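You operate a simulated robot arm through the tools that you are given. There is no shell and no other tool.

Carry out the task below with a simulated robot arm. There is one attempt and no reset: what you move stays moved.

JOB
Hang the orange and yellow poles on the forks for their lengths.
Fine: they hang on the returns forks; raise the low guard first and lower it after; the other poles stay.

It is judged by the outcome, as a careful person would: the job done as asked, and still so three seconds after it is handed in. It fails if anything else is knocked over, pushed out of place, dropped, spilled or broken.

ROBOT AND FRAMES
A 7-joint arm with a two-finger parallel gripper, fixed in place. Base frame: the origin is on the floor under the middle of its stand, x ahead of it, y to its left, z up. Lengths are in m, angles in degrees, forces in N, time in s.
It reaches about 1.135 m from its shoulder. Its first joint turns from -143.0 to 143.0 degrees. Payload 3 kg.
The TCP is the grasp point between the finger pads, 0.03 m short of the fingertips. In the tool frame z runs along the fingers and y along their closing line. The gripper opens to 0.11 m. The fingers are 0.02 m wide and 0.01 m thick; the gripper's body (0.048 by 0.112 m) begins 0.055 m behind the TCP.
Orientation is that of the tool frame in the base frame, as a unit quaternion [w, x, y, z]. With the fingers straight down and closing along the base's y, the tool's x points along the base's -x, its y along +y and its z along -z.

CONTROLS
- The arm moves only by the tool servo_tool. Its arguments are lists of equal length, an entry for each row: "dp": the shift along the tool's x, y, z in units of 25 mm (1.0 is 25 mm), a list of three; "delta_rot": the turn, a rotation vector about the tool's x, y, z in units of 6 degrees (1.0 is 6 degrees), a list of three; "hand": the gripper command, from -1 (shut) to 1 (fully open), values between in proportion. In form: {"dp": [[tx, ty, tz], ...], "delta_rot": [[rx, ry, rz], ...], "hand": [hand, ...]}. A call has 1 to 20 rows; each row shifts and turns the commanded pose from where the row before left it, along the tool's axes as they then stand. A call with a number of a shift or a turn outside -1 to 1 is refused whole. Rows are played at 5 a second. More than 0.05 m and 8.6 degrees between two rows, or a gripper value outside its range, and nothing of the call is played. A pose out of reach is approached as far as the arm can. The call stops where the force on the tool passes 90 N (or 10 N more than at its start, if that is more) or the arm is blocked; 0.2 s more then pass. Each finger travels about 0.153 m/s and halts on what it meets, pressing with about 32 N; the grip force reading is that of the motor and also rises with nothing between the fingers. The clock runs only during rows and for 0.2 s after the last one: add rows that do not move to give the fingers time. It gives the time, the measured TCP pose, the force on the tool (base axes), the opening and the grip force at its end, in the units of the frame above (readings bear some noise), with the torque about the TCP (base axes, N m) and any sound that the robot's microphone picked up.
- Cameras (640 x 400 px; columns grow to the right, rows downward): "scene" is fixed at [0.2303, 0.5021, 1.648]; the picture's right is [-0.64, -0.77, 0.00], its down [-0.49, 0.40, -0.78] and it looks along [0.60, -0.49, -0.63] (base axes); focal length 280 px, centre (320, 200). "wrist" rides on the gripper at [0.072, 0.017, -0.103] in the tool frame; the picture's right is [-0.23, 0.97, 0.00], its down [-0.76, -0.18, -0.62] and it looks along [-0.61, -0.14, 0.78] (tool axes); focal length 222 px, centre (320, 200). There is no depth. A picture from a camera that has moved, and an enlarged one, comes with that camera's place and axes in the base frame and with its lens. The place of the scene camera against the robot may be out by one fixed shift of up to 0.012 m in any direction.
- capture(camera): a new picture of that camera. No time passes.
- move_column(by): moves the trunk up (or, below 0, down) by that many m; the arm rides with it, the base frame stays. It gives what a move gives, with no picture.
- inspect(camera, box): a new picture of the part [left, top, right, bottom] of that camera's present view, enlarged. No time passes.
- job_done(): hands the job in; it is judged then, once.

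Places have to be worked out from the pictures, the camera data and where the tool is seen. Open the gripper and draw the arm clear of the work before you hand the job in, unless the task says otherwise.

The tools are called by a JSON object that holds its "fn" and its "kwargs". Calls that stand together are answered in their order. servo_tool: Moves the arm, as the interface text tells. Its arguments: {"type":"object","properties":{"dp":{"type":"array","items":{"type":"array","items":{"type":"number"}}},"delta_rot":{"type":"array","items":{"type":"array","items":{"type":"number"}}},"hand":{"type":"array","items":{"type":"number"}}},"required":["dp","delta_rot","hand"]} The other tools are called the same way: move_column (by) moves the trunk up or down; capture (camera) takes a picture; inspect (camera, box) takes an enlarged picture of a part of a camera's view; job_done () hands the job in.

At the start:

```text
clock: 0.0
tcp_pos: [0.4906, -0.0904, 1.4256]
orientation: [0.0, 0.0, 1.0, 0.0]
force: [0.3, -0.5, 0.5]
ft_torque: [-0.02, 0.0, 0.01]
gripper_width: 0.11
finger_force: 0.1
trunk travel left (down, up): [-0.425, 0.065]
```

scene: 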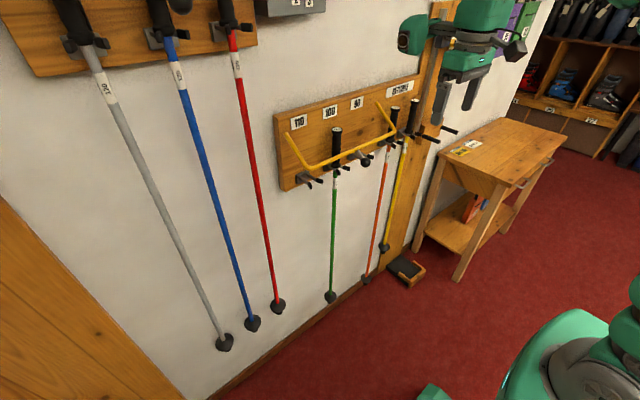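
wrist: 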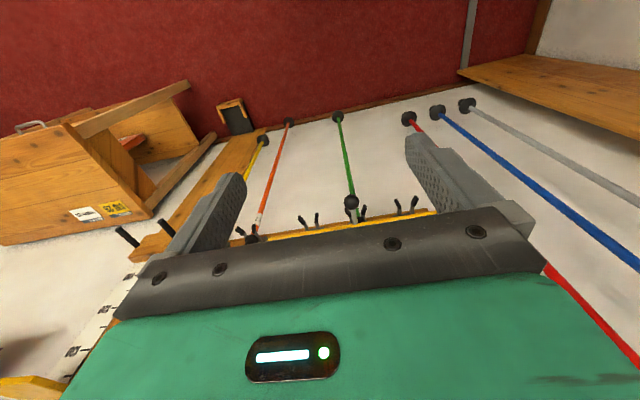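

I start by looking closely at the rack, labels, poles and the yellow guard before moving anything.

{"fn": "inspect", "kwargs": {"camera": "scene", "box": [260, 70, 480, 208]}}

{"fn": "inspect", "kwargs": {"camera": "scene", "box": [280, 180, 480, 310]}}

{"fn": "inspect", "kwargs": {"camera": "scene", "box": [380, 0, 560, 112]}}

{"fn": "inspect", "kwargs": {"camera": "wrist", "box": [80, 80, 460, 320]}}

```text
2.90 times, centred on (370, 139) of scene
camera zoom: at [0.2303, 0.5021, 1.648], right [-0.64, -0.77, 0.0], down [-0.49, 0.4, -0.78], along [0.6, -0.49, -0.63], focal length 813 px, centre (175, 377)
```

zoom: 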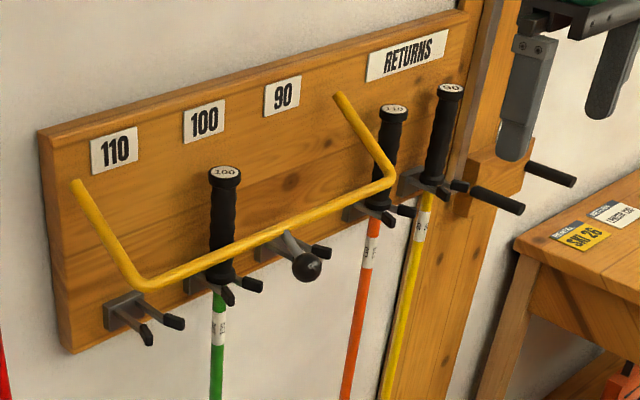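

```text
3.08 times, centred on (380, 245) of scene
camera zoom: at [0.2303, 0.5021, 1.648], right [-0.64, -0.77, 0.0], down [-0.49, 0.4, -0.78], along [0.6, -0.49, -0.63], focal length 863 px, centre (135, 62)
```

zoom: 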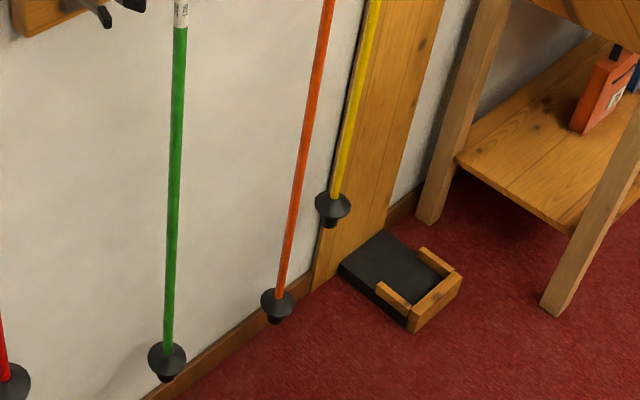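

```text
3.56 times, centred on (470, 56) of scene
camera zoom: at [0.2303, 0.5021, 1.648], right [-0.64, -0.77, 0.0], down [-0.49, 0.4, -0.78], along [0.6, -0.49, -0.63], focal length 997 px, centre (-213, 712)
```

zoom: 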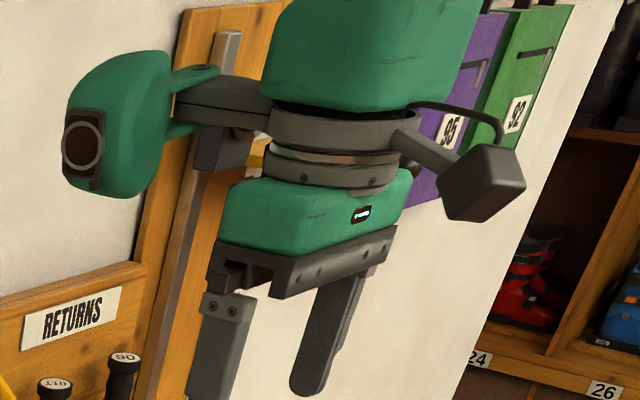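

```text
1.67 times, centred on (270, 200) of wrist
camera zoom: at [0.4189, -0.0758, 1.5293], right [0.23, 0.97, 0.0], down [0.76, -0.18, 0.62], along [0.61, -0.14, -0.78], focal length 370 px, centre (403, 200)
```

zoom: 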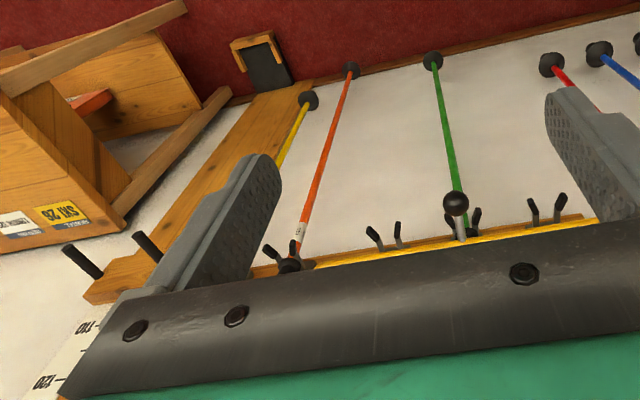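

The orange and yellow poles are on the forks under RETURNS. Next I read the caps, stickers and fork labels closely.

{"fn": "inspect", "kwargs": {"camera": "scene", "box": [370, 90, 450, 140]}}

{"fn": "inspect", "kwargs": {"camera": "scene", "box": [370, 130, 430, 168]}}

{"fn": "inspect", "kwargs": {"camera": "scene", "box": [280, 110, 380, 173]}}

{"fn": "inspect", "kwargs": {"camera": "scene", "box": [270, 140, 400, 222]}}

{"fn": "inspect", "kwargs": {"camera": "wrist", "box": [220, 180, 300, 250]}}

{"fn": "inspect", "kwargs": {"camera": "wrist", "box": [0, 180, 180, 400]}}

```text
8.00 times, centred on (410, 115) of scene
camera zoom: at [0.2303, 0.5021, 1.648], right [-0.64, -0.77, 0.0], down [-0.49, 0.4, -0.78], along [0.6, -0.49, -0.63], focal length 2244 px, centre (-400, 880)
```

zoom: 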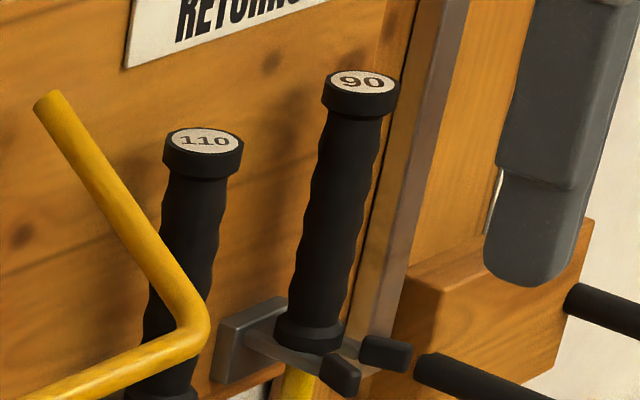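

```text
10.53 times, centred on (400, 149) of scene
camera zoom: at [0.2303, 0.5021, 1.648], right [-0.64, -0.77, 0.0], down [-0.49, 0.4, -0.78], along [0.6, -0.49, -0.63], focal length 2952 px, centre (-522, 737)
```

zoom: 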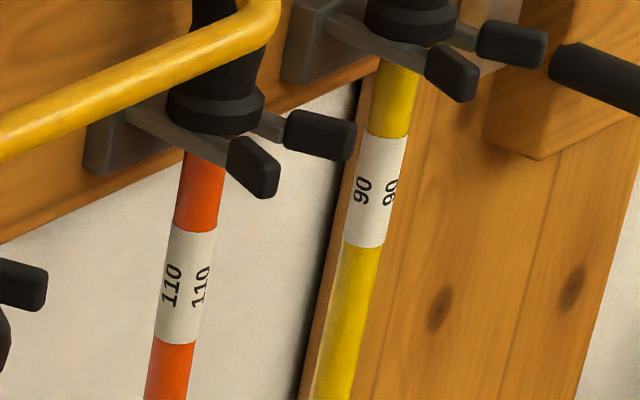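

```text
6.35 times, centred on (330, 142) of scene
camera zoom: at [0.2303, 0.5021, 1.648], right [-0.64, -0.77, 0.0], down [-0.49, 0.4, -0.78], along [0.6, -0.49, -0.63], focal length 1781 px, centre (256, 571)
```

zoom: 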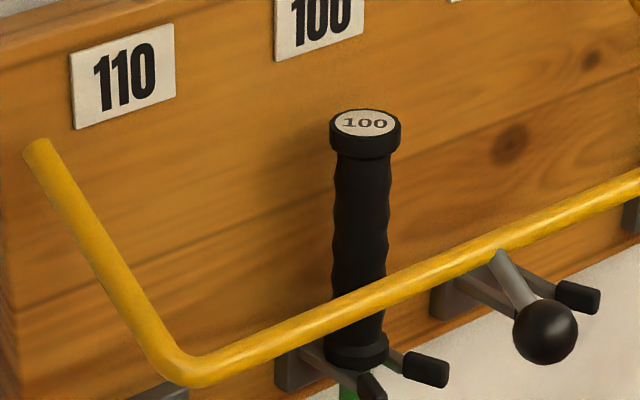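

```text
4.88 times, centred on (335, 181) of scene
camera zoom: at [0.2303, 0.5021, 1.648], right [-0.64, -0.77, 0.0], down [-0.49, 0.4, -0.78], along [0.6, -0.49, -0.63], focal length 1368 px, centre (247, 293)
```

zoom: 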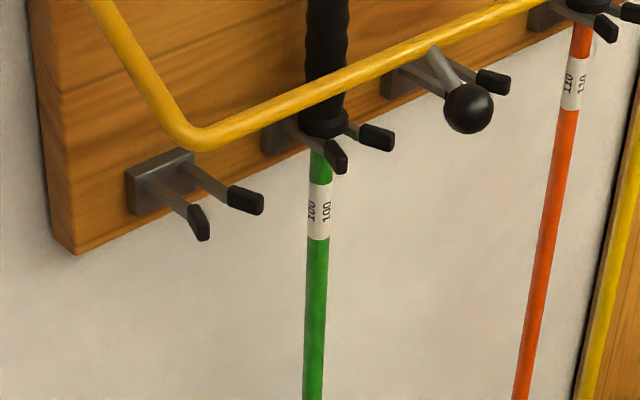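

```text
5.71 times, centred on (260, 215) of wrist
camera zoom: at [0.4189, -0.0758, 1.5293], right [0.23, 0.97, 0.0], down [0.76, -0.18, 0.62], along [0.61, -0.14, -0.78], focal length 1269 px, centre (663, 114)
```

zoom: 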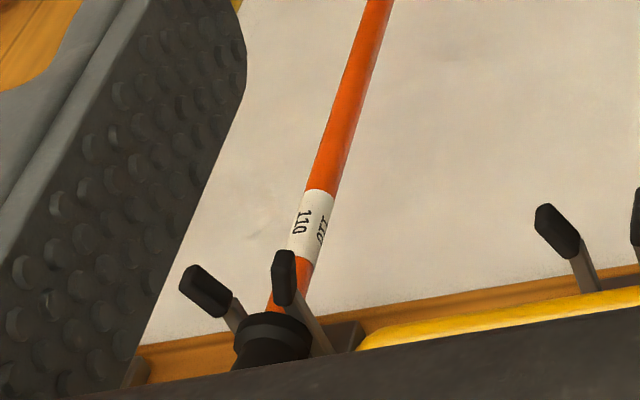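

```text
1.82 times, centred on (90, 290) of wrist
camera zoom: at [0.4189, -0.0758, 1.5293], right [0.23, 0.97, 0.0], down [0.76, -0.18, 0.62], along [0.61, -0.14, -0.78], focal length 404 px, centre (738, 36)
```

zoom: 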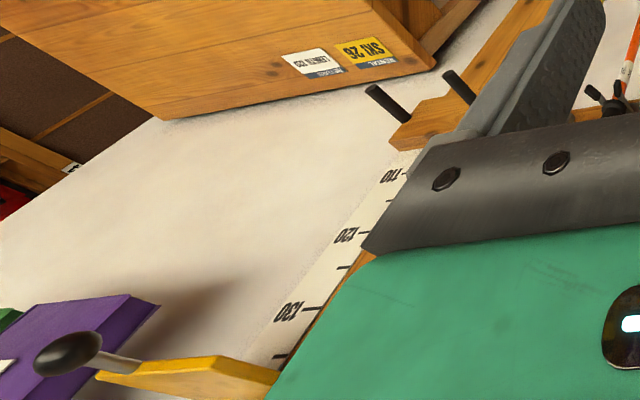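

Labels agree with the geometry: orange is 110 and yellow is 90 on cap, sticker and apparent length. I place the forks at about y = 0.036 (110), -0.089 (100, green), -0.214 (90), -0.385 and -0.51 (returns), with poles near x = 0.86 and the guard knob near (0.75, -0.11, 1.17). I start by pitching the gripper toward the wall, well clear of everything.

{"fn": "servo_tool", "kwargs": {"dp": [[0, 0, 0], [0, 0, 0], [0, 0, 0], [0, 0, 0], [0, 0, 0], [0, 0, 0], [0, 0, 0], [0, 0, 0]], "delta_rot": [[0, -1, 0], [0, -1, 0], [0, -1, 0], [0, -1, 0], [0, -1, 0], [0, -1, 0], [0, -1, 0], [0, -1, 0]], "hand": [1, 1, 1, 1, 1, 1, 1, 1]}}

```text
clock: 1.8
tcp_pos: [0.4916, -0.0919, 1.4281]
orientation: [0.408, 0.0, 0.913, -0.001]
force: [-0.5, -0.4, 0.0]
ft_torque: [0.03, -0.02, 0.0]
gripper_width: 0.11
finger_force: 0.0
trunk travel left (down, up): [-0.425, 0.065]
```

Pitching works as expected. I finish the turn to horizontal (42° more) and look.

{"fn": "servo_tool", "kwargs": {"dp": [[0, 0, 0], [0, 0, 0], [0, 0, 0], [0, 0, 0], [0, 0, 0], [0, 0, 0], [0, 0, 0]], "delta_rot": [[0, -1, 0], [0, -1, 0], [0, -1, 0], [0, -1, 0], [0, -1, 0], [0, -1, 0], [0, -1, 0]], "hand": [1, 1, 1, 1, 1, 1, 1]}}

{"fn": "capture", "kwargs": {"camera": "scene"}}

{"fn": "capture", "kwargs": {"camera": "wrist"}}

```text
clock: 3.4
tcp_pos: [0.491, -0.0894, 1.4265]
orientation: [0.649, 0.0, 0.76, -0.001]
force: [-0.4, 0.0, 0.3]
ft_torque: [0.01, 0.01, 0.01]
gripper_width: 0.1098
finger_force: 0.0
out of reach, approached as far as the arm can: row 6, 7
trunk travel left (down, up): [-0.425, 0.065]
```

```text
taken
```

scene: 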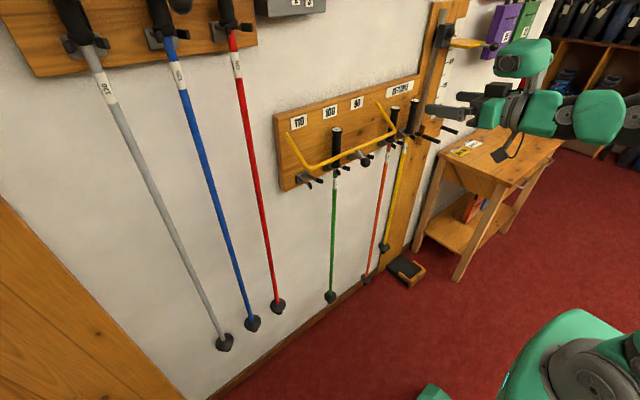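

```text
taken
camera wrist: at [0.3777, -0.0758, 1.3711], right [0.03, 0.97, 0.22], down [-0.5, -0.18, 0.85], along [0.87, -0.14, 0.48], focal length 222 px, centre (320, 200)
```

wrist: 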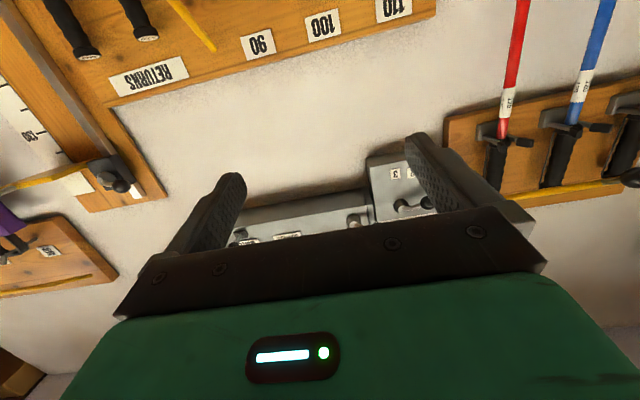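

The fingers are 9° short of horizontal because the arm is folded; farther out should be fine. I move forward and down to about (0.60, -0.10, 1.17), still 0.12 m short of the knob, and level out there.

{"fn": "servo_tool", "kwargs": {"dp": [[0.96, 0, 0.6], [0.96, 0, 0.6], [0.96, 0, 0.6], [0.96, 0, 0.6], [0.96, 0, 0.6], [0.96, 0, 0.6], [0.96, 0, 0.6], [0.96, 0, 0.6], [0.96, 0, 0.6], [0.96, 0, 0.6], [0, 0, 0], [0, 0, 0]], "delta_rot": [[0, 0, 0], [0, 0, 0], [0, 0, 0], [0, 0, 0], [0, 0, 0], [0, 0, 0], [0, 0, 0], [0, 0, 0], [0, 0, 0], [0, 0, 0], [0, -0.75, 0], [0, -0.75, 0]], "hand": [1, 1, 1, 1, 1, 1, 1, 1, 1, 1, 1, 1]}}

{"fn": "capture", "kwargs": {"camera": "scene"}}

{"fn": "capture", "kwargs": {"camera": "wrist"}}

```text
clock: 6.0
tcp_pos: [0.4961, -0.0787, 1.4511]
orientation: [0.679, 0.0, 0.734, 0.001]
force: [-0.5, -0.1, -0.4]
ft_torque: [0.01, 0.02, 0.01]
gripper_width: 0.1101
finger_force: 0.0
out of reach, approached as far as the arm can: row 1, 2, 3, 4, 5, 6, 7, 8, 9, 10, 11, 12
trunk travel left (down, up): [-0.425, 0.065]
```

```text
taken
```

scene: 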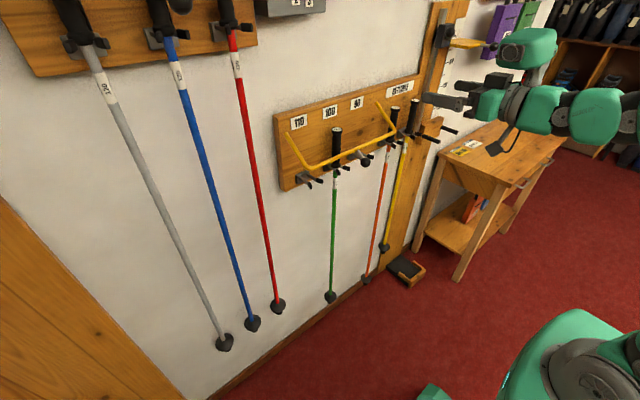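

```text
taken
camera wrist: at [0.387, -0.063, 1.3862], right [0.02, 0.97, 0.23], down [-0.56, -0.18, 0.81], along [0.83, -0.14, 0.54], focal length 222 px, centre (320, 200)
```

wrist: 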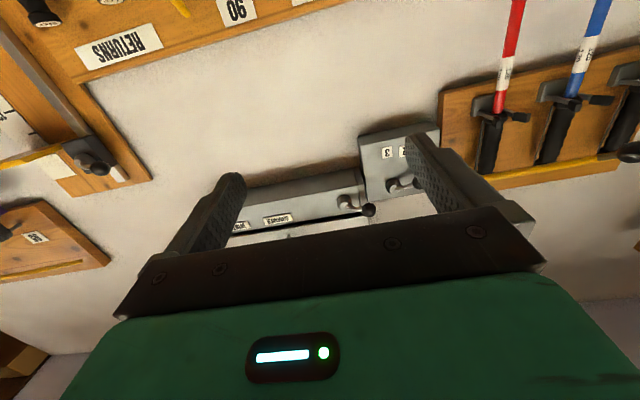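

The arm hit a joint limit in this folded posture and hardly moved. I pitch back down first (to about 45°) before moving outward, starting with a small step to see how the commanded pose is carried over.

{"fn": "servo_tool", "kwargs": {"dp": [[0, 0, 0], [0, 0, 0]], "delta_rot": [[0, 1, 0], [0, 1, 0]], "hand": [1, 1]}}

```text
clock: 6.6
tcp_pos: [0.4976, -0.0784, 1.4496]
orientation: [0.598, 0.0, 0.801, 0.0]
force: [0.2, 0.1, -0.3]
ft_torque: [-0.05, -0.01, -0.02]
gripper_width: 0.1101
finger_force: 0.0
trunk travel left (down, up): [-0.425, 0.065]
```

The command starts from the measured pose. I pitch back to about 45° below horizontal and move forward 0.15 m at constant height.

{"fn": "servo_tool", "kwargs": {"dp": [[0, 0, 0], [0, 0, 0], [0, 0, 0], [0, 0, 0], [0, 0, 0], [-0.707, 0, 0.707], [-0.707, 0, 0.707], [-0.707, 0, 0.707], [-0.707, 0, 0.707], [-0.707, 0, 0.707], [-0.707, 0, 0.707]], "delta_rot": [[0, 1, 0], [0, 1, 0], [0, 1, 0], [0, 1, 0], [0, 0.75, 0], [0, 0, 0], [0, 0, 0], [0, 0, 0], [0, 0, 0], [0, 0, 0], [0, 0, 0]], "hand": [1, 1, 1, 1, 1, 1, 1, 1, 1, 1, 1]}}

{"fn": "capture", "kwargs": {"camera": "scene"}}

```text
clock: 9.0
tcp_pos: [0.6481, -0.0761, 1.4495]
orientation: [0.383, 0.0, 0.924, 0.001]
force: [0.5, 0.3, 0.2]
ft_torque: [0.0, 0.0, 0.01]
gripper_width: 0.1101
finger_force: 0.2
trunk travel left (down, up): [-0.425, 0.065]
```

```text
taken
```

scene: 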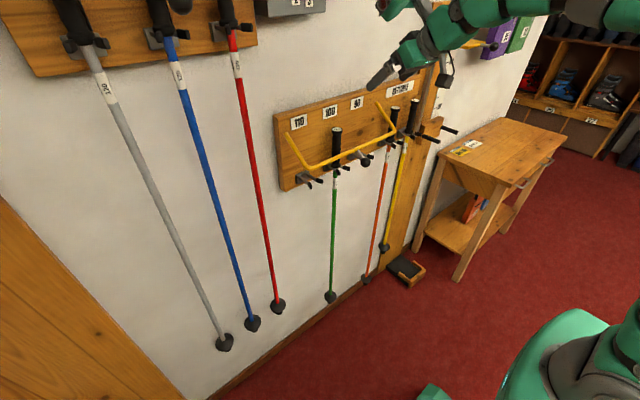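

Forward motion worked. Now I level out here (45° more), which should be reachable at this distance.

{"fn": "servo_tool", "kwargs": {"dp": [[0, 0, 0], [0, 0, 0], [0, 0, 0], [0, 0, 0], [0, 0, 0], [0, 0, 0], [0, 0, 0], [0, 0, 0]], "delta_rot": [[0, -1, 0], [0, -1, 0], [0, -1, 0], [0, -1, 0], [0, -1, 0], [0, -1, 0], [0, -1, 0], [0, -0.5, 0]], "hand": [1, 1, 1, 1, 1, 1, 1, 1]}}

{"fn": "capture", "kwargs": {"camera": "scene"}}

{"fn": "capture", "kwargs": {"camera": "wrist"}}

```text
clock: 10.8
tcp_pos: [0.647, -0.0779, 1.4511]
orientation: [0.708, 0.0, 0.706, 0.0]
force: [-0.4, 0.2, 0.0]
ft_torque: [-0.02, -0.04, -0.01]
gripper_width: 0.1104
finger_force: 0.1
trunk travel left (down, up): [-0.425, 0.065]
```

```text
taken
```

scene: 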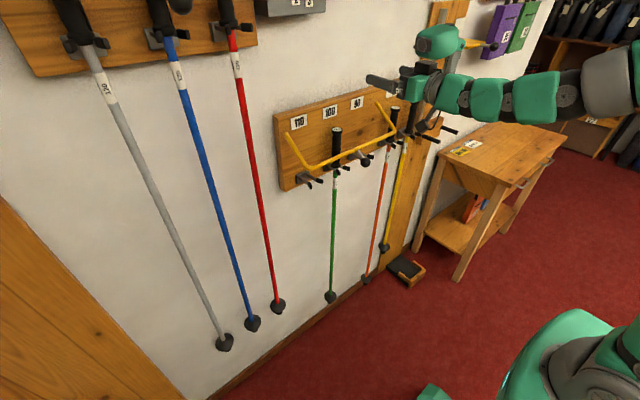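

```text
taken
camera wrist: at [0.544, -0.0622, 1.3775], right [0.0, 0.97, 0.23], down [-0.63, -0.18, 0.76], along [0.78, -0.14, 0.61], focal length 222 px, centre (320, 200)
```

wrist: 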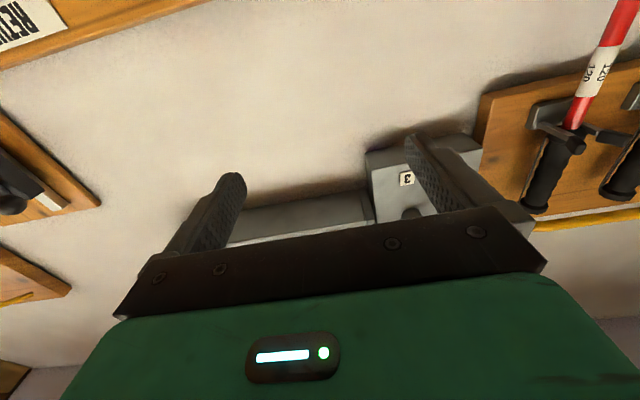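

Level now. I zoom on the fingers in the scene view to check that camera's offset against the known TCP.

{"fn": "inspect", "kwargs": {"camera": "scene", "box": [350, 50, 446, 110]}}

```text
6.67 times, centred on (398, 80) of scene
camera zoom: at [0.2303, 0.5021, 1.648], right [-0.64, -0.77, 0.0], down [-0.49, 0.4, -0.78], along [0.6, -0.49, -0.63], focal length 1870 px, centre (-200, 1000)
```

zoom: 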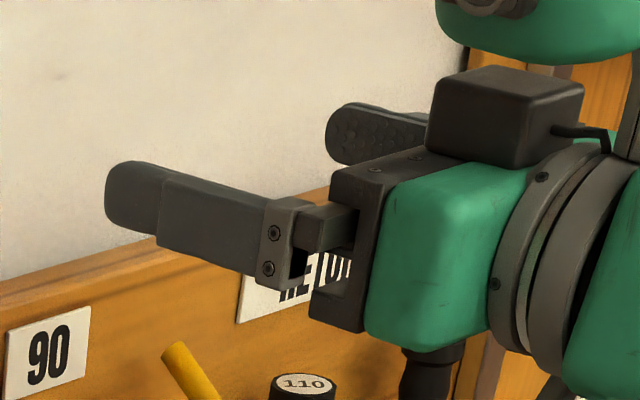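

Level at (0.647, -0.078, 1.451); the scene camera reads roughly 4 mm high. My refined estimate of the knob is (0.741, -0.115, 1.165), so I lower straight down to its height while staying 0.06 m short of it.

{"fn": "servo_tool", "kwargs": {"dp": [[0.95, -0.12, 0], [0.95, -0.12, 0], [0.95, -0.12, 0], [0.95, -0.12, 0], [0.95, -0.12, 0], [0.95, -0.12, 0], [0.95, -0.12, 0], [0.95, -0.12, 0], [0.95, -0.12, 0], [0.95, -0.12, 0], [0.95, -0.12, 0], [0.95, -0.12, 0]], "delta_rot": [[0, 0, 0], [0, 0, 0], [0, 0, 0], [0, 0, 0], [0, 0, 0], [0, 0, 0], [0, 0, 0], [0, 0, 0], [0, 0, 0], [0, 0, 0], [0, 0, 0], [0, 0, 0]], "hand": [1, 1, 1, 1, 1, 1, 1, 1, 1, 1, 1, 1]}}

{"fn": "capture", "kwargs": {"camera": "scene"}}

{"fn": "capture", "kwargs": {"camera": "wrist"}}

```text
clock: 13.4
tcp_pos: [0.6478, -0.113, 1.1647]
orientation: [0.708, -0.001, 0.706, 0.001]
force: [-1.0, 0.5, -0.4]
ft_torque: [-0.02, 0.01, 0.0]
gripper_width: 0.1099
finger_force: 0.1
trunk travel left (down, up): [-0.425, 0.065]
```

```text
taken
```

scene: 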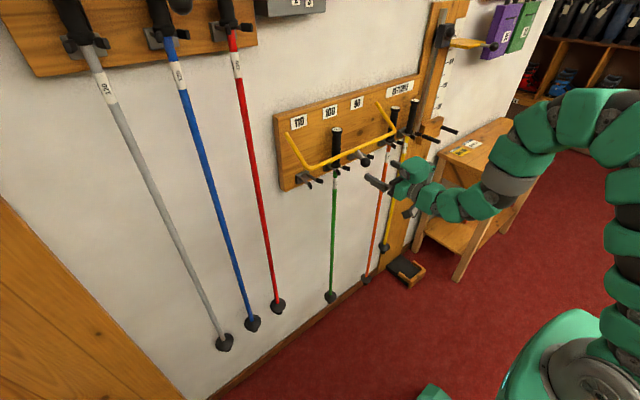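

```text
taken
camera wrist: at [0.544, -0.0975, 1.0917], right [0.0, 0.97, 0.23], down [-0.62, -0.18, 0.76], along [0.78, -0.14, 0.61], focal length 222 px, centre (320, 200)
```

wrist: 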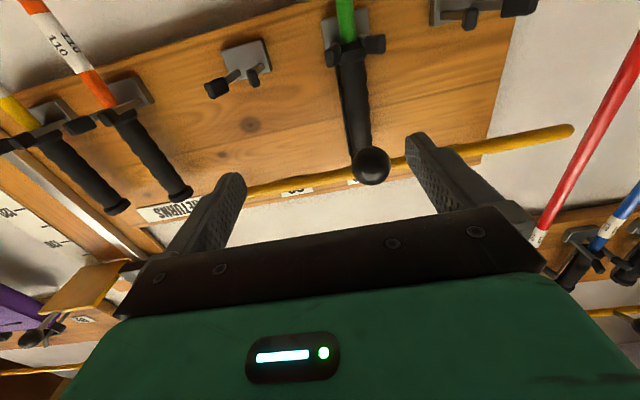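

The wrist view shows the knob to the right of the finger midline, so it lies nearer to me and farther to +y than I thought (about y = -0.075). I zoom in on the wrist view to triangulate more exactly.

{"fn": "inspect", "kwargs": {"camera": "wrist", "box": [310, 20, 470, 200]}}

{"fn": "inspect", "kwargs": {"camera": "wrist", "box": [0, 0, 320, 220]}}

{"fn": "inspect", "kwargs": {"camera": "scene", "box": [330, 130, 440, 200]}}

```text
2.22 times, centred on (390, 110) of wrist
camera zoom: at [0.544, -0.0975, 1.0917], right [0.0, 0.97, 0.23], down [-0.62, -0.18, 0.76], along [0.78, -0.14, 0.61], focal length 494 px, centre (164, 400)
```

zoom: 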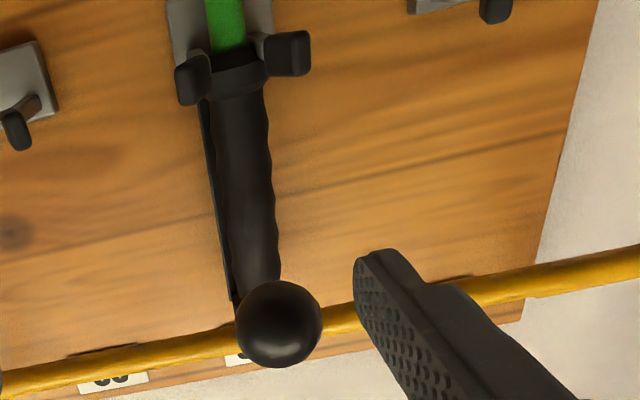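

```text
1.82 times, centred on (160, 110) of wrist
camera zoom: at [0.544, -0.0975, 1.0917], right [0.0, 0.97, 0.23], down [-0.62, -0.18, 0.76], along [0.78, -0.14, 0.61], focal length 404 px, centre (611, 364)
```

zoom: 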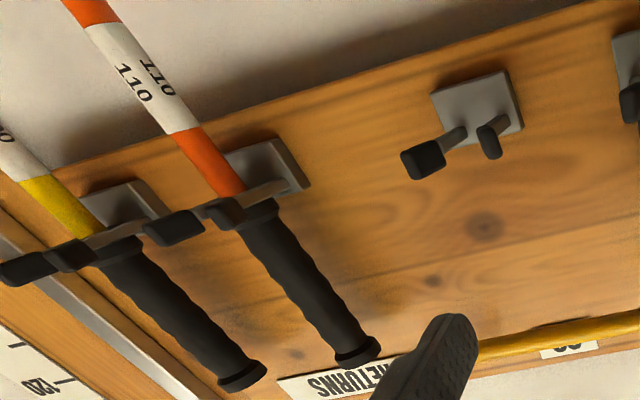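

```text
5.71 times, centred on (385, 165) of scene
camera zoom: at [0.2303, 0.5021, 1.648], right [-0.64, -0.77, 0.0], down [-0.49, 0.4, -0.78], along [0.6, -0.49, -0.63], focal length 1603 px, centre (-51, 400)
```

zoom: 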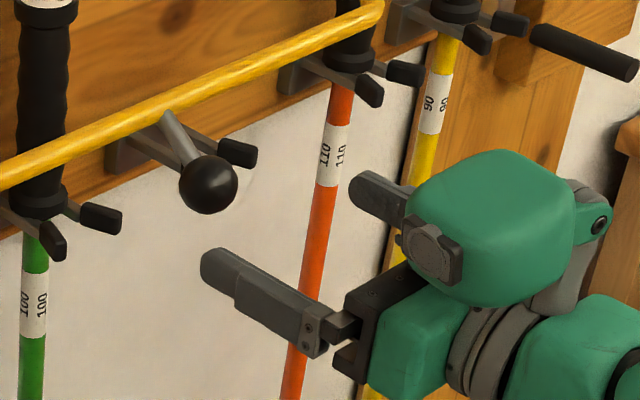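

Triangulating both views puts the knob at (0.710, -0.077, 1.196), with the bar behind it at about (0.745, 1.222) and the pivot line near (0.85, 1.30). I align the fingers in y and z without going forward yet.

{"fn": "servo_tool", "kwargs": {"dp": [[-0.63, 0.73, 0], [-0.62, 0.72, 0], [0, 0, 0]], "delta_rot": [[0, 0, 0], [0, 0, 0], [0, 0, 0]], "hand": [1, 1, 1]}}

{"fn": "capture", "kwargs": {"camera": "wrist"}}

{"fn": "inspect", "kwargs": {"camera": "scene", "box": [330, 130, 440, 200]}}

```text
clock: 14.2
tcp_pos: [0.6501, -0.0769, 1.1963]
orientation: [0.707, 0.001, 0.707, 0.0]
force: [0.4, -0.2, 0.7]
ft_torque: [-0.02, 0.02, -0.05]
gripper_width: 0.1101
finger_force: 0.0
trunk travel left (down, up): [-0.425, 0.065]
```

```text
taken
camera wrist: at [0.5463, -0.0617, 1.1242], right [0.0, 0.97, 0.23], down [-0.62, -0.18, 0.76], along [0.78, -0.14, 0.61], focal length 222 px, centre (320, 200)
```

wrist: 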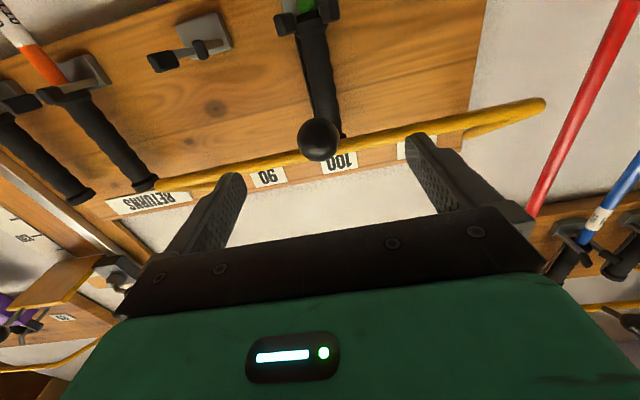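

```text
5.71 times, centred on (385, 165) of scene
camera zoom: at [0.2303, 0.5021, 1.648], right [-0.64, -0.77, 0.0], down [-0.49, 0.4, -0.78], along [0.6, -0.49, -0.63], focal length 1603 px, centre (-51, 400)
```

zoom: 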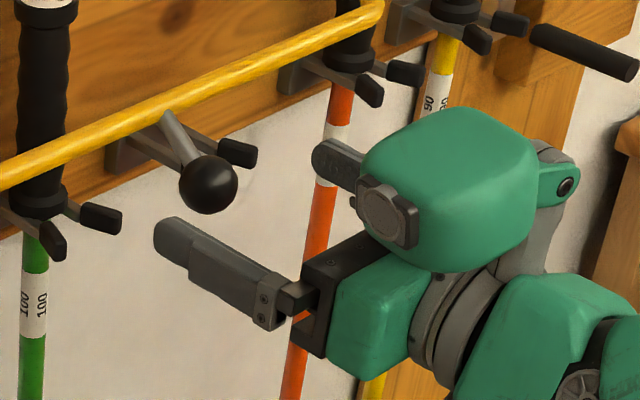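

The knob is centred between the fingers (ball at (319,139), as predicted within 3 px). I move forward 0.05 m so the ball sits on the pads, fingers still open.

{"fn": "servo_tool", "kwargs": {"dp": [[0.05, -0.03, 0.7], [0.05, -0.03, 0.7], [0, 0, 0.6], [0, 0, 0]], "delta_rot": [[0, 0, 0], [0, 0, 0], [0, 0, 0], [0, 0, 0]], "hand": [1, 1, 1, 1]}}

{"fn": "capture", "kwargs": {"camera": "wrist"}}

{"fn": "inspect", "kwargs": {"camera": "scene", "box": [330, 120, 440, 190]}}

```text
clock: 15.2
tcp_pos: [0.6971, -0.0775, 1.1915]
orientation: [0.707, 0.0, 0.707, 0.0]
force: [0.7, -0.3, -0.3]
ft_torque: [0.01, 0.02, -0.01]
gripper_width: 0.1098
finger_force: 0.0
trunk travel left (down, up): [-0.425, 0.065]
```

```text
taken
camera wrist: at [0.5942, -0.0627, 1.1199], right [0.0, 0.97, 0.23], down [-0.62, -0.18, 0.76], along [0.78, -0.14, 0.61], focal length 222 px, centre (320, 200)
```

wrist: 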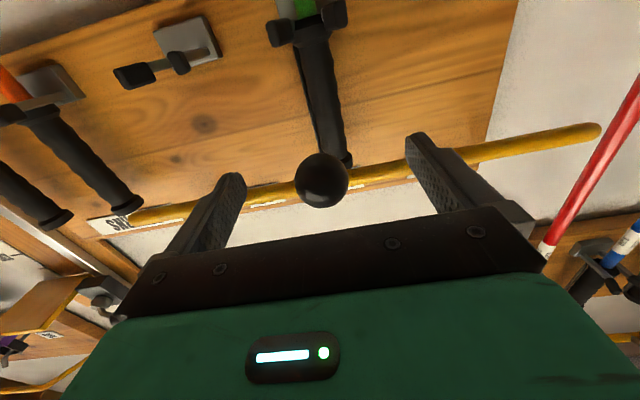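

```text
5.71 times, centred on (385, 155) of scene
camera zoom: at [0.2303, 0.5021, 1.648], right [-0.64, -0.77, 0.0], down [-0.49, 0.4, -0.78], along [0.6, -0.49, -0.63], focal length 1603 px, centre (-51, 457)
```

zoom: 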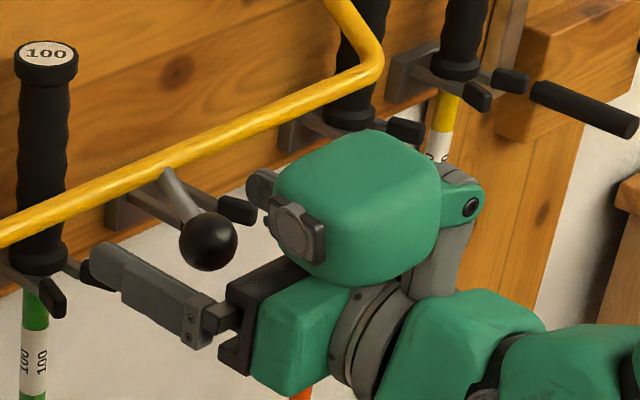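

The ball sits between the pads, about 7 mm beyond the TCP and level with it. I close on it.

{"fn": "servo_tool", "kwargs": {"dp": [[0, 0, 0], [0, 0, 0], [0, 0, 0], [0, 0, 0]], "delta_rot": [[0, 0, 0], [0, 0, 0], [0, 0, 0], [0, 0, 0]], "hand": [0, -0.6, -1, -1]}}

{"fn": "capture", "kwargs": {"camera": "wrist"}}

```text
clock: 16.2
tcp_pos: [0.6977, -0.076, 1.1926]
orientation: [0.707, -0.001, 0.707, 0.0]
force: [1.6, 12.2, 1.7]
ft_torque: [0.04, -0.06, 0.26]
gripper_width: 0.0315
finger_force: 45.0
trunk travel left (down, up): [-0.425, 0.065]
```

```text
taken
camera wrist: at [0.5942, -0.0614, 1.1201], right [0.0, 0.97, 0.23], down [-0.62, -0.18, 0.76], along [0.78, -0.14, 0.61], focal length 222 px, centre (320, 200)
```

wrist: 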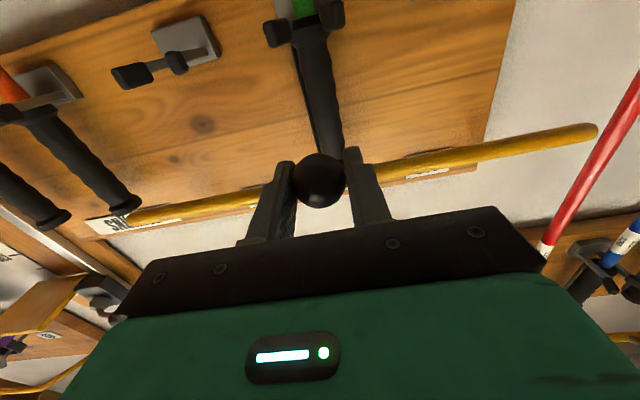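

Gripped the knob (width 31.5 mm). I start lifting along the estimated arc (pivot near (0.85, 1.298), radius 0.18), first 10° only, easing 2 mm in +y to relieve the side force.

{"fn": "servo_tool", "kwargs": {"dp": [[-0.27, 0.06, -0.18], [-0.27, 0.02, -0.17], [-0.27, 0, -0.16], [-0.28, 0, -0.15]], "delta_rot": [[0, 0, 0], [0, 0, 0], [0, 0, 0], [0, 0, 0]], "hand": [-1, -1, -1, -1]}}

{"fn": "inspect", "kwargs": {"camera": "scene", "box": [270, 70, 440, 180]}}

```text
clock: 17.2
tcp_pos: [0.6831, -0.0763, 1.2205]
orientation: [0.706, 0.0, 0.708, 0.0]
force: [4.3, 2.1, -8.3]
ft_torque: [-0.06, 1.28, -0.01]
gripper_width: 0.0317
finger_force: 45.8
trunk travel left (down, up): [-0.425, 0.065]
```

```text
3.64 times, centred on (355, 125) of scene
camera zoom: at [0.2303, 0.5021, 1.648], right [-0.64, -0.77, 0.0], down [-0.49, 0.4, -0.78], along [0.6, -0.49, -0.63], focal length 1020 px, centre (193, 473)
```

zoom: 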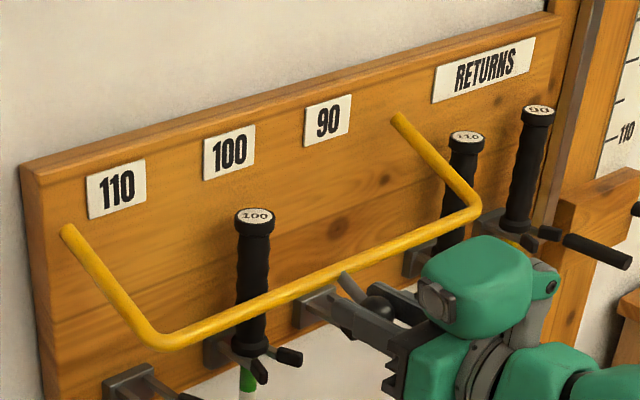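

The guard follows: the force is purely along the tangent (about 9 N), so the pivot estimate is good. I continue 40° further along the arc.

{"fn": "servo_tool", "kwargs": {"dp": [[-0.576, 0, -0.248], [-0.596, 0, -0.2], [-0.61, 0, -0.148], [-0.622, 0, -0.092], [-0.626, 0, -0.04], [-0.628, 0, 0.016], [-0.624, 0, 0.072], [-0.616, 0, 0.124]], "delta_rot": [[0, 0, 0], [0, 0, 0], [0, 0, 0], [0, 0, 0], [0, 0, 0], [0, 0, 0], [0, 0, 0], [0, 0, 0]], "hand": [-1, -1, -1, -1, -1, -1, -1, -1]}}

{"fn": "inspect", "kwargs": {"camera": "scene", "box": [270, 50, 440, 160]}}

```text
clock: 19.0
tcp_pos: [0.6685, -0.0758, 1.3413]
orientation: [0.706, 0.0, 0.708, 0.0]
force: [-3.2, -2.8, -10.7]
ft_torque: [-0.1, 1.42, -0.05]
gripper_width: 0.0317
finger_force: 45.1
trunk travel left (down, up): [-0.425, 0.065]
```

```text
3.64 times, centred on (355, 105) of scene
camera zoom: at [0.2303, 0.5021, 1.648], right [-0.64, -0.77, 0.0], down [-0.49, 0.4, -0.78], along [0.6, -0.49, -0.63], focal length 1020 px, centre (193, 546)
```

zoom: 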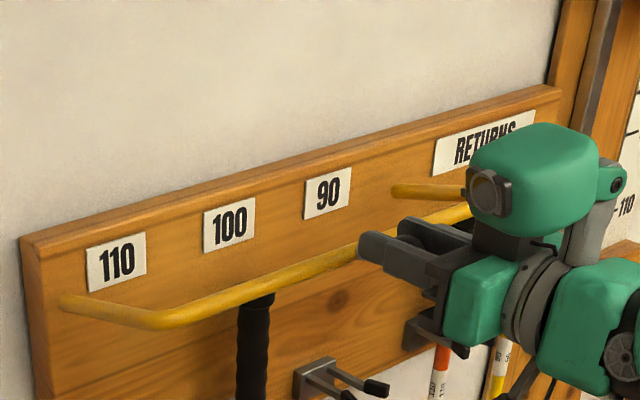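

The guard is now about 14° above horizontal and still moving cleanly. I continue another 40° of arc.

{"fn": "servo_tool", "kwargs": {"dp": [[-0.602, 0, 0.178], [-0.584, 0, 0.23], [-0.562, 0, 0.28], [-0.536, 0, 0.328], [-0.505, 0, 0.374], [-0.47, 0, 0.416], [-0.432, 0, 0.456], [-0.391, 0, 0.492]], "delta_rot": [[0, 0, 0], [0, 0, 0], [0, 0, 0], [0, 0, 0], [0, 0, 0], [0, 0, 0], [0, 0, 0], [0, 0, 0]], "hand": [-1, -1, -1, -1, -1, -1, -1, -1]}}

{"fn": "inspect", "kwargs": {"camera": "scene", "box": [270, 30, 440, 140]}}

```text
clock: 20.8
tcp_pos: [0.7377, -0.0769, 1.4436]
orientation: [0.707, 0.001, 0.708, 0.0]
force: [0.2, 0.1, -0.1]
ft_torque: [-0.01, 0.01, 0.0]
gripper_width: 0.0
finger_force: 37.8
trunk travel left (down, up): [-0.425, 0.065]
```

```text
3.64 times, centred on (355, 85) of scene
camera zoom: at [0.2303, 0.5021, 1.648], right [-0.64, -0.77, 0.0], down [-0.49, 0.4, -0.78], along [0.6, -0.49, -0.63], focal length 1020 px, centre (193, 618)
```

zoom: 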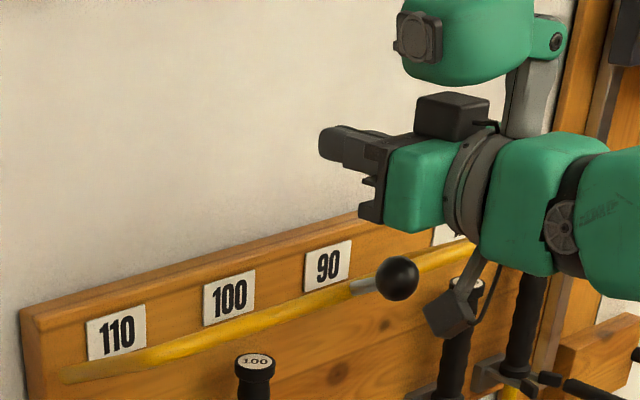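

The knob slipped out of the fingers and the guard is resting at about 26° above horizontal (ball near (0.696, -0.077, 1.375)). I check whether it is holding there or moving, and look at it closely.

{"fn": "servo_tool", "kwargs": {"dp": [[0, 0, 0], [0, 0, 0], [0, 0, 0]], "delta_rot": [[0, 0, 0], [0, 0, 0], [0, 0, 0]], "hand": [-1, -1, -1]}}

{"fn": "inspect", "kwargs": {"camera": "scene", "box": [270, 60, 440, 170]}}

{"fn": "capture", "kwargs": {"camera": "wrist"}}

{"fn": "capture", "kwargs": {"camera": "scene"}}

```text
clock: 21.6
tcp_pos: [0.7387, -0.0764, 1.4461]
orientation: [0.707, -0.001, 0.707, 0.001]
force: [0.1, 0.0, -0.1]
ft_torque: [-0.01, 0.04, 0.03]
gripper_width: 0.0
finger_force: 37.6
trunk travel left (down, up): [-0.425, 0.065]
```

```text
3.64 times, centred on (355, 115) of scene
camera zoom: at [0.2303, 0.5021, 1.648], right [-0.64, -0.77, 0.0], down [-0.49, 0.4, -0.78], along [0.6, -0.49, -0.63], focal length 1020 px, centre (193, 509)
```

zoom: 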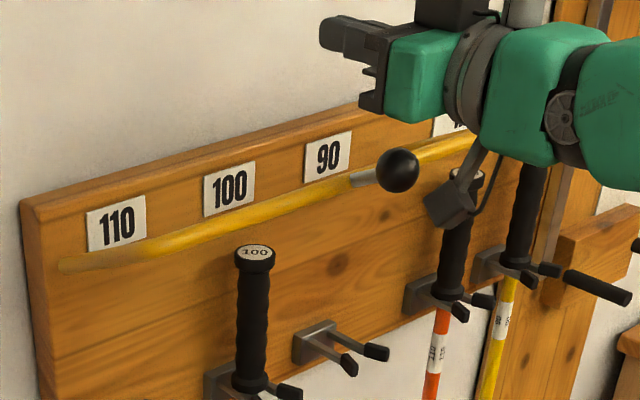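

```text
taken
camera wrist: at [0.6336, -0.0606, 1.3731], right [0.0, 0.97, 0.23], down [-0.62, -0.18, 0.76], along [0.78, -0.14, 0.61], focal length 222 px, centre (320, 200)
```

wrist: 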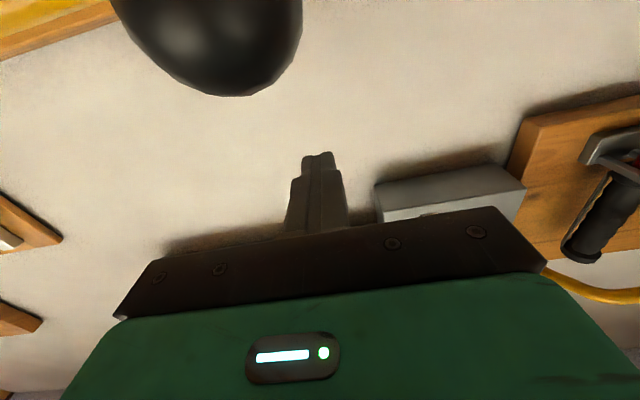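

```text
taken
```

scene: 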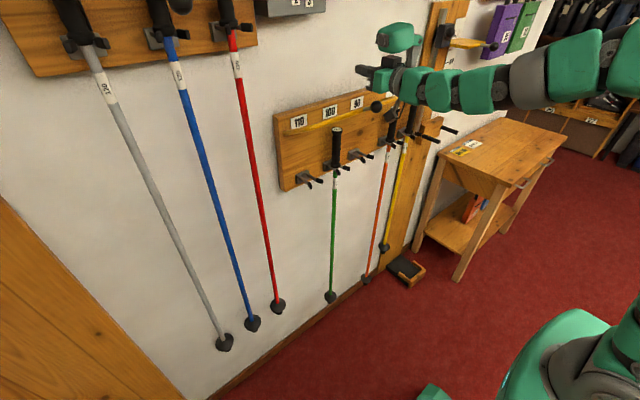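

The guard is stationary at about +26°, well above the pole caps, and the knob is now close under the gripper and camera. I retract straight back to get clear, then I will nudge the bar upward to find out whether this is its upper stop.

{"fn": "servo_tool", "kwargs": {"dp": [[0, 0, -0.8], [0, 0, -0.8], [0, 0, -0.8], [0, 0, -0.8], [0, 0, -0.8], [0, 0, -0.8]], "delta_rot": [[0, 0, 0], [0, 0, 0], [0, 0, 0], [0, 0, 0], [0, 0, 0], [0, 0, 0]], "hand": [-1, -1, -1, -1, -1, -1]}}

{"fn": "inspect", "kwargs": {"camera": "scene", "box": [270, 50, 450, 170]}}

{"fn": "capture", "kwargs": {"camera": "wrist"}}

```text
clock: 23.0
tcp_pos: [0.6145, -0.0764, 1.4451]
orientation: [0.707, 0.001, 0.707, -0.001]
force: [-1.3, -0.2, 1.1]
ft_torque: [0.0, -0.02, 0.02]
gripper_width: 0.0001
finger_force: 37.6
trunk travel left (down, up): [-0.425, 0.065]
```

```text
3.33 times, centred on (360, 110) of scene
camera zoom: at [0.2303, 0.5021, 1.648], right [-0.64, -0.77, 0.0], down [-0.49, 0.4, -0.78], along [0.6, -0.49, -0.63], focal length 935 px, centre (187, 500)
```

zoom: 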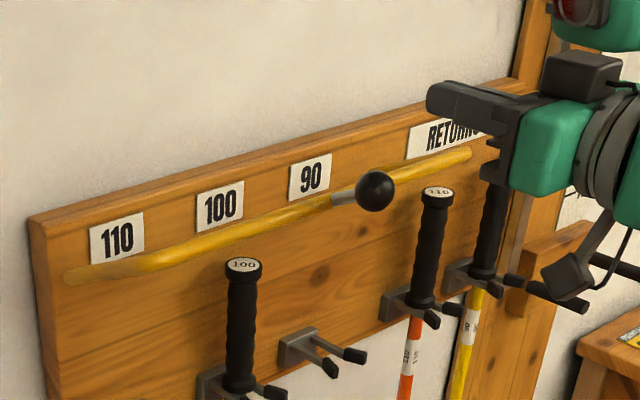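

```text
taken
camera wrist: at [0.5118, -0.061, 1.3736], right [0.0, 0.97, 0.23], down [-0.62, -0.18, 0.76], along [0.78, -0.14, 0.61], focal length 222 px, centre (320, 200)
```

wrist: 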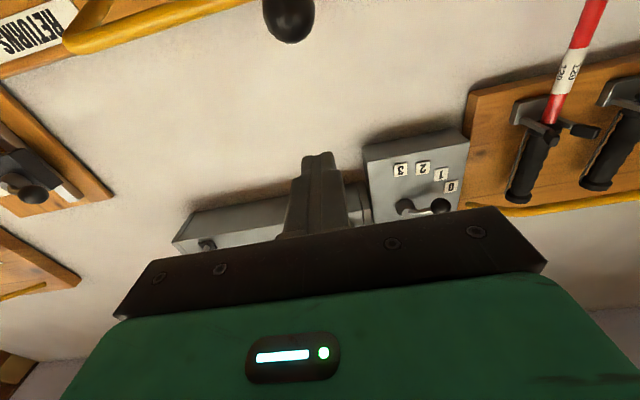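

Clear now; the guard stays at about +26°. I go below the bar beside the knob (y = -0.17, z = 1.32), with the fingers still closed, to test it with a gentle push up.

{"fn": "servo_tool", "kwargs": {"dp": [[0.83, -0.62, -0.1], [0.83, -0.62, -0.1], [0.83, -0.62, -0.1], [0.83, -0.62, -0.1], [0.83, -0.62, -0.1], [0.85, -0.64, -0.1], [0, 0, 0.85], [0, 0, 0.85], [0, 0, 0.85], [0, 0, 0.85], [0, 0, 0.85], [0, 0, 0.75]], "delta_rot": [[0, 0, 0], [0, 0, 0], [0, 0, 0], [0, 0, 0], [0, 0, 0], [0, 0, 0], [0, 0, 0], [0, 0, 0], [0, 0, 0], [0, 0, 0], [0, 0, 0], [0, 0, 0]], "hand": [-1, -1, -1, -1, -1, -1, -1, -1, -1, -1, -1, -1]}}

{"fn": "inspect", "kwargs": {"camera": "scene", "box": [270, 50, 450, 170]}}

{"fn": "capture", "kwargs": {"camera": "wrist"}}

```text
clock: 25.6
tcp_pos: [0.7262, -0.1687, 1.3198]
orientation: [0.707, 0.0, 0.708, 0.0]
force: [-1.4, -0.1, -0.4]
ft_torque: [0.0, 0.0, 0.01]
gripper_width: 0.0003
finger_force: 37.7
trunk travel left (down, up): [-0.425, 0.065]
```

```text
3.33 times, centred on (360, 110) of scene
camera zoom: at [0.2303, 0.5021, 1.648], right [-0.64, -0.77, 0.0], down [-0.49, 0.4, -0.78], along [0.6, -0.49, -0.63], focal length 935 px, centre (187, 500)
```

zoom: 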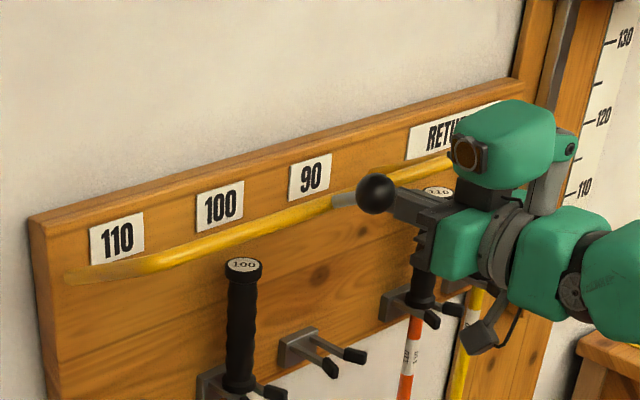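

```text
taken
camera wrist: at [0.6229, -0.1543, 1.2474], right [0.0, 0.97, 0.23], down [-0.62, -0.18, 0.76], along [0.78, -0.14, 0.61], focal length 222 px, centre (320, 200)
```

wrist: 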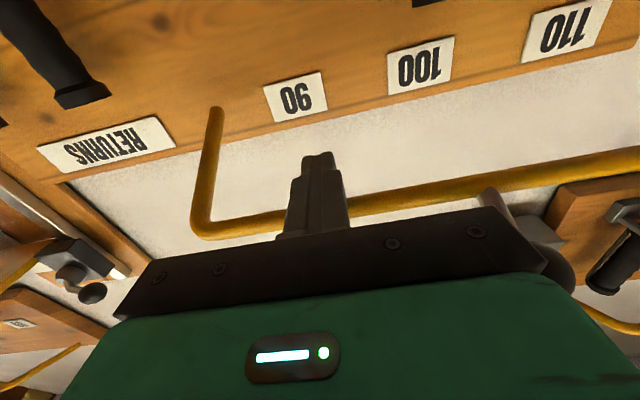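

The fingers are under the bar with about 1–2 cm of gap. I raise slowly by 2 cm and read the force.

{"fn": "servo_tool", "kwargs": {"dp": [[-0.2, 0, 0], [-0.2, 0, 0], [-0.2, 0, 0], [-0.2, 0, 0]], "delta_rot": [[0, 0, 0], [0, 0, 0], [0, 0, 0], [0, 0, 0]], "hand": [-1, -1, -1, -1]}}

```text
clock: 26.6
tcp_pos: [0.7296, -0.1694, 1.34]
orientation: [0.706, -0.002, 0.708, 0.002]
force: [4.2, 1.0, -7.5]
ft_torque: [0.0, 0.14, 0.02]
gripper_width: 0.0
finger_force: 37.6
trunk travel left (down, up): [-0.425, 0.065]
```

Contact at z = 1.34 with about 8 N. I push another 1 cm up to see if it moves freely or is against a stop.

{"fn": "servo_tool", "kwargs": {"dp": [[-0.2, 0, 0], [-0.2, 0, 0]], "delta_rot": [[0, 0, 0], [0, 0, 0]], "hand": [-1, -1]}}

{"fn": "inspect", "kwargs": {"camera": "scene", "box": [270, 50, 450, 170]}}

```text
clock: 27.2
tcp_pos: [0.7287, -0.1691, 1.3494]
orientation: [0.707, -0.001, 0.707, 0.001]
force: [5.4, 0.7, -11.2]
ft_torque: [-0.03, 0.24, -0.01]
gripper_width: 0.0003
finger_force: 37.7
trunk travel left (down, up): [-0.425, 0.065]
```

```text
3.33 times, centred on (360, 110) of scene
camera zoom: at [0.2303, 0.5021, 1.648], right [-0.64, -0.77, 0.0], down [-0.49, 0.4, -0.78], along [0.6, -0.49, -0.63], focal length 935 px, centre (187, 500)
```

zoom: 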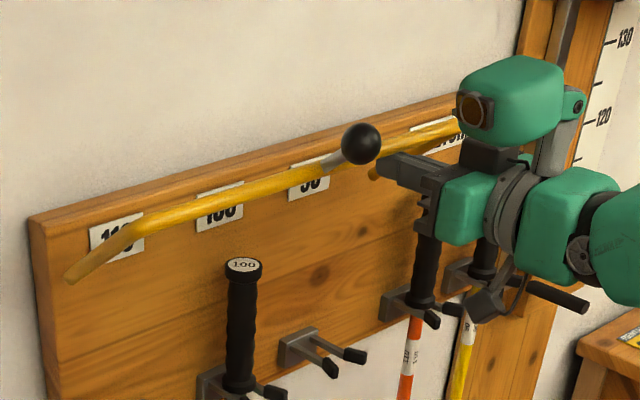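

The guard does move further, so it is a friction hinge that stays where it is put. I keep pushing the bar up and forward along its arc.

{"fn": "servo_tool", "kwargs": {"dp": [[-0.3, 0, 0.2], [-0.28, 0, 0.22], [-0.28, 0, 0.24], [-0.26, 0, 0.26], [-0.24, 0, 0.26], [-0.22, 0, 0.26]], "delta_rot": [[0, 0, 0], [0, 0, 0], [0, 0, 0], [0, 0, 0], [0, 0, 0], [0, 0, 0]], "hand": [-1, -1, -1, -1, -1, -1]}}

{"fn": "inspect", "kwargs": {"camera": "scene", "box": [270, 30, 450, 150]}}

{"fn": "capture", "kwargs": {"camera": "wrist"}}

```text
clock: 28.1
tcp_pos: [0.7459, -0.1689, 1.3618]
orientation: [0.696, 0.001, 0.718, 0.003]
force: [-4.5, -1.9, -10.8]
ft_torque: [0.02, 0.09, -0.11]
gripper_width: 0.0
finger_force: 37.8
trunk travel left (down, up): [-0.425, 0.065]
stopped in row 4: the force on the tool passed its limit at 132 N (the readings are from after the stop); the commanded pose is now the measured one
```

```text
3.33 times, centred on (360, 90) of scene
camera zoom: at [0.2303, 0.5021, 1.648], right [-0.64, -0.77, 0.0], down [-0.49, 0.4, -0.78], along [0.6, -0.49, -0.63], focal length 935 px, centre (187, 567)
```

zoom: 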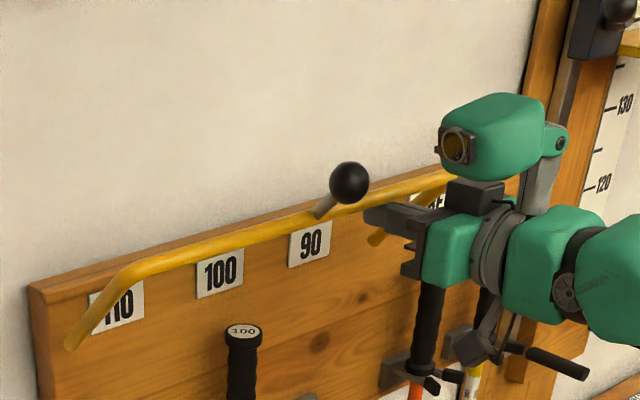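

```text
taken
camera wrist: at [0.6394, -0.1538, 1.2928], right [0.01, 0.97, 0.23], down [-0.6, -0.18, 0.78], along [0.8, -0.14, 0.58], focal length 222 px, centre (320, 200)
```

wrist: 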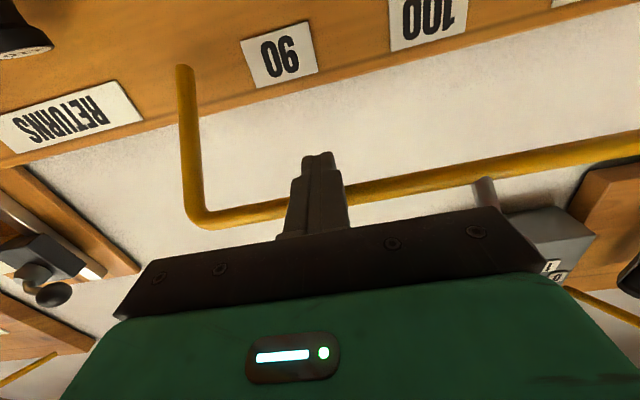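

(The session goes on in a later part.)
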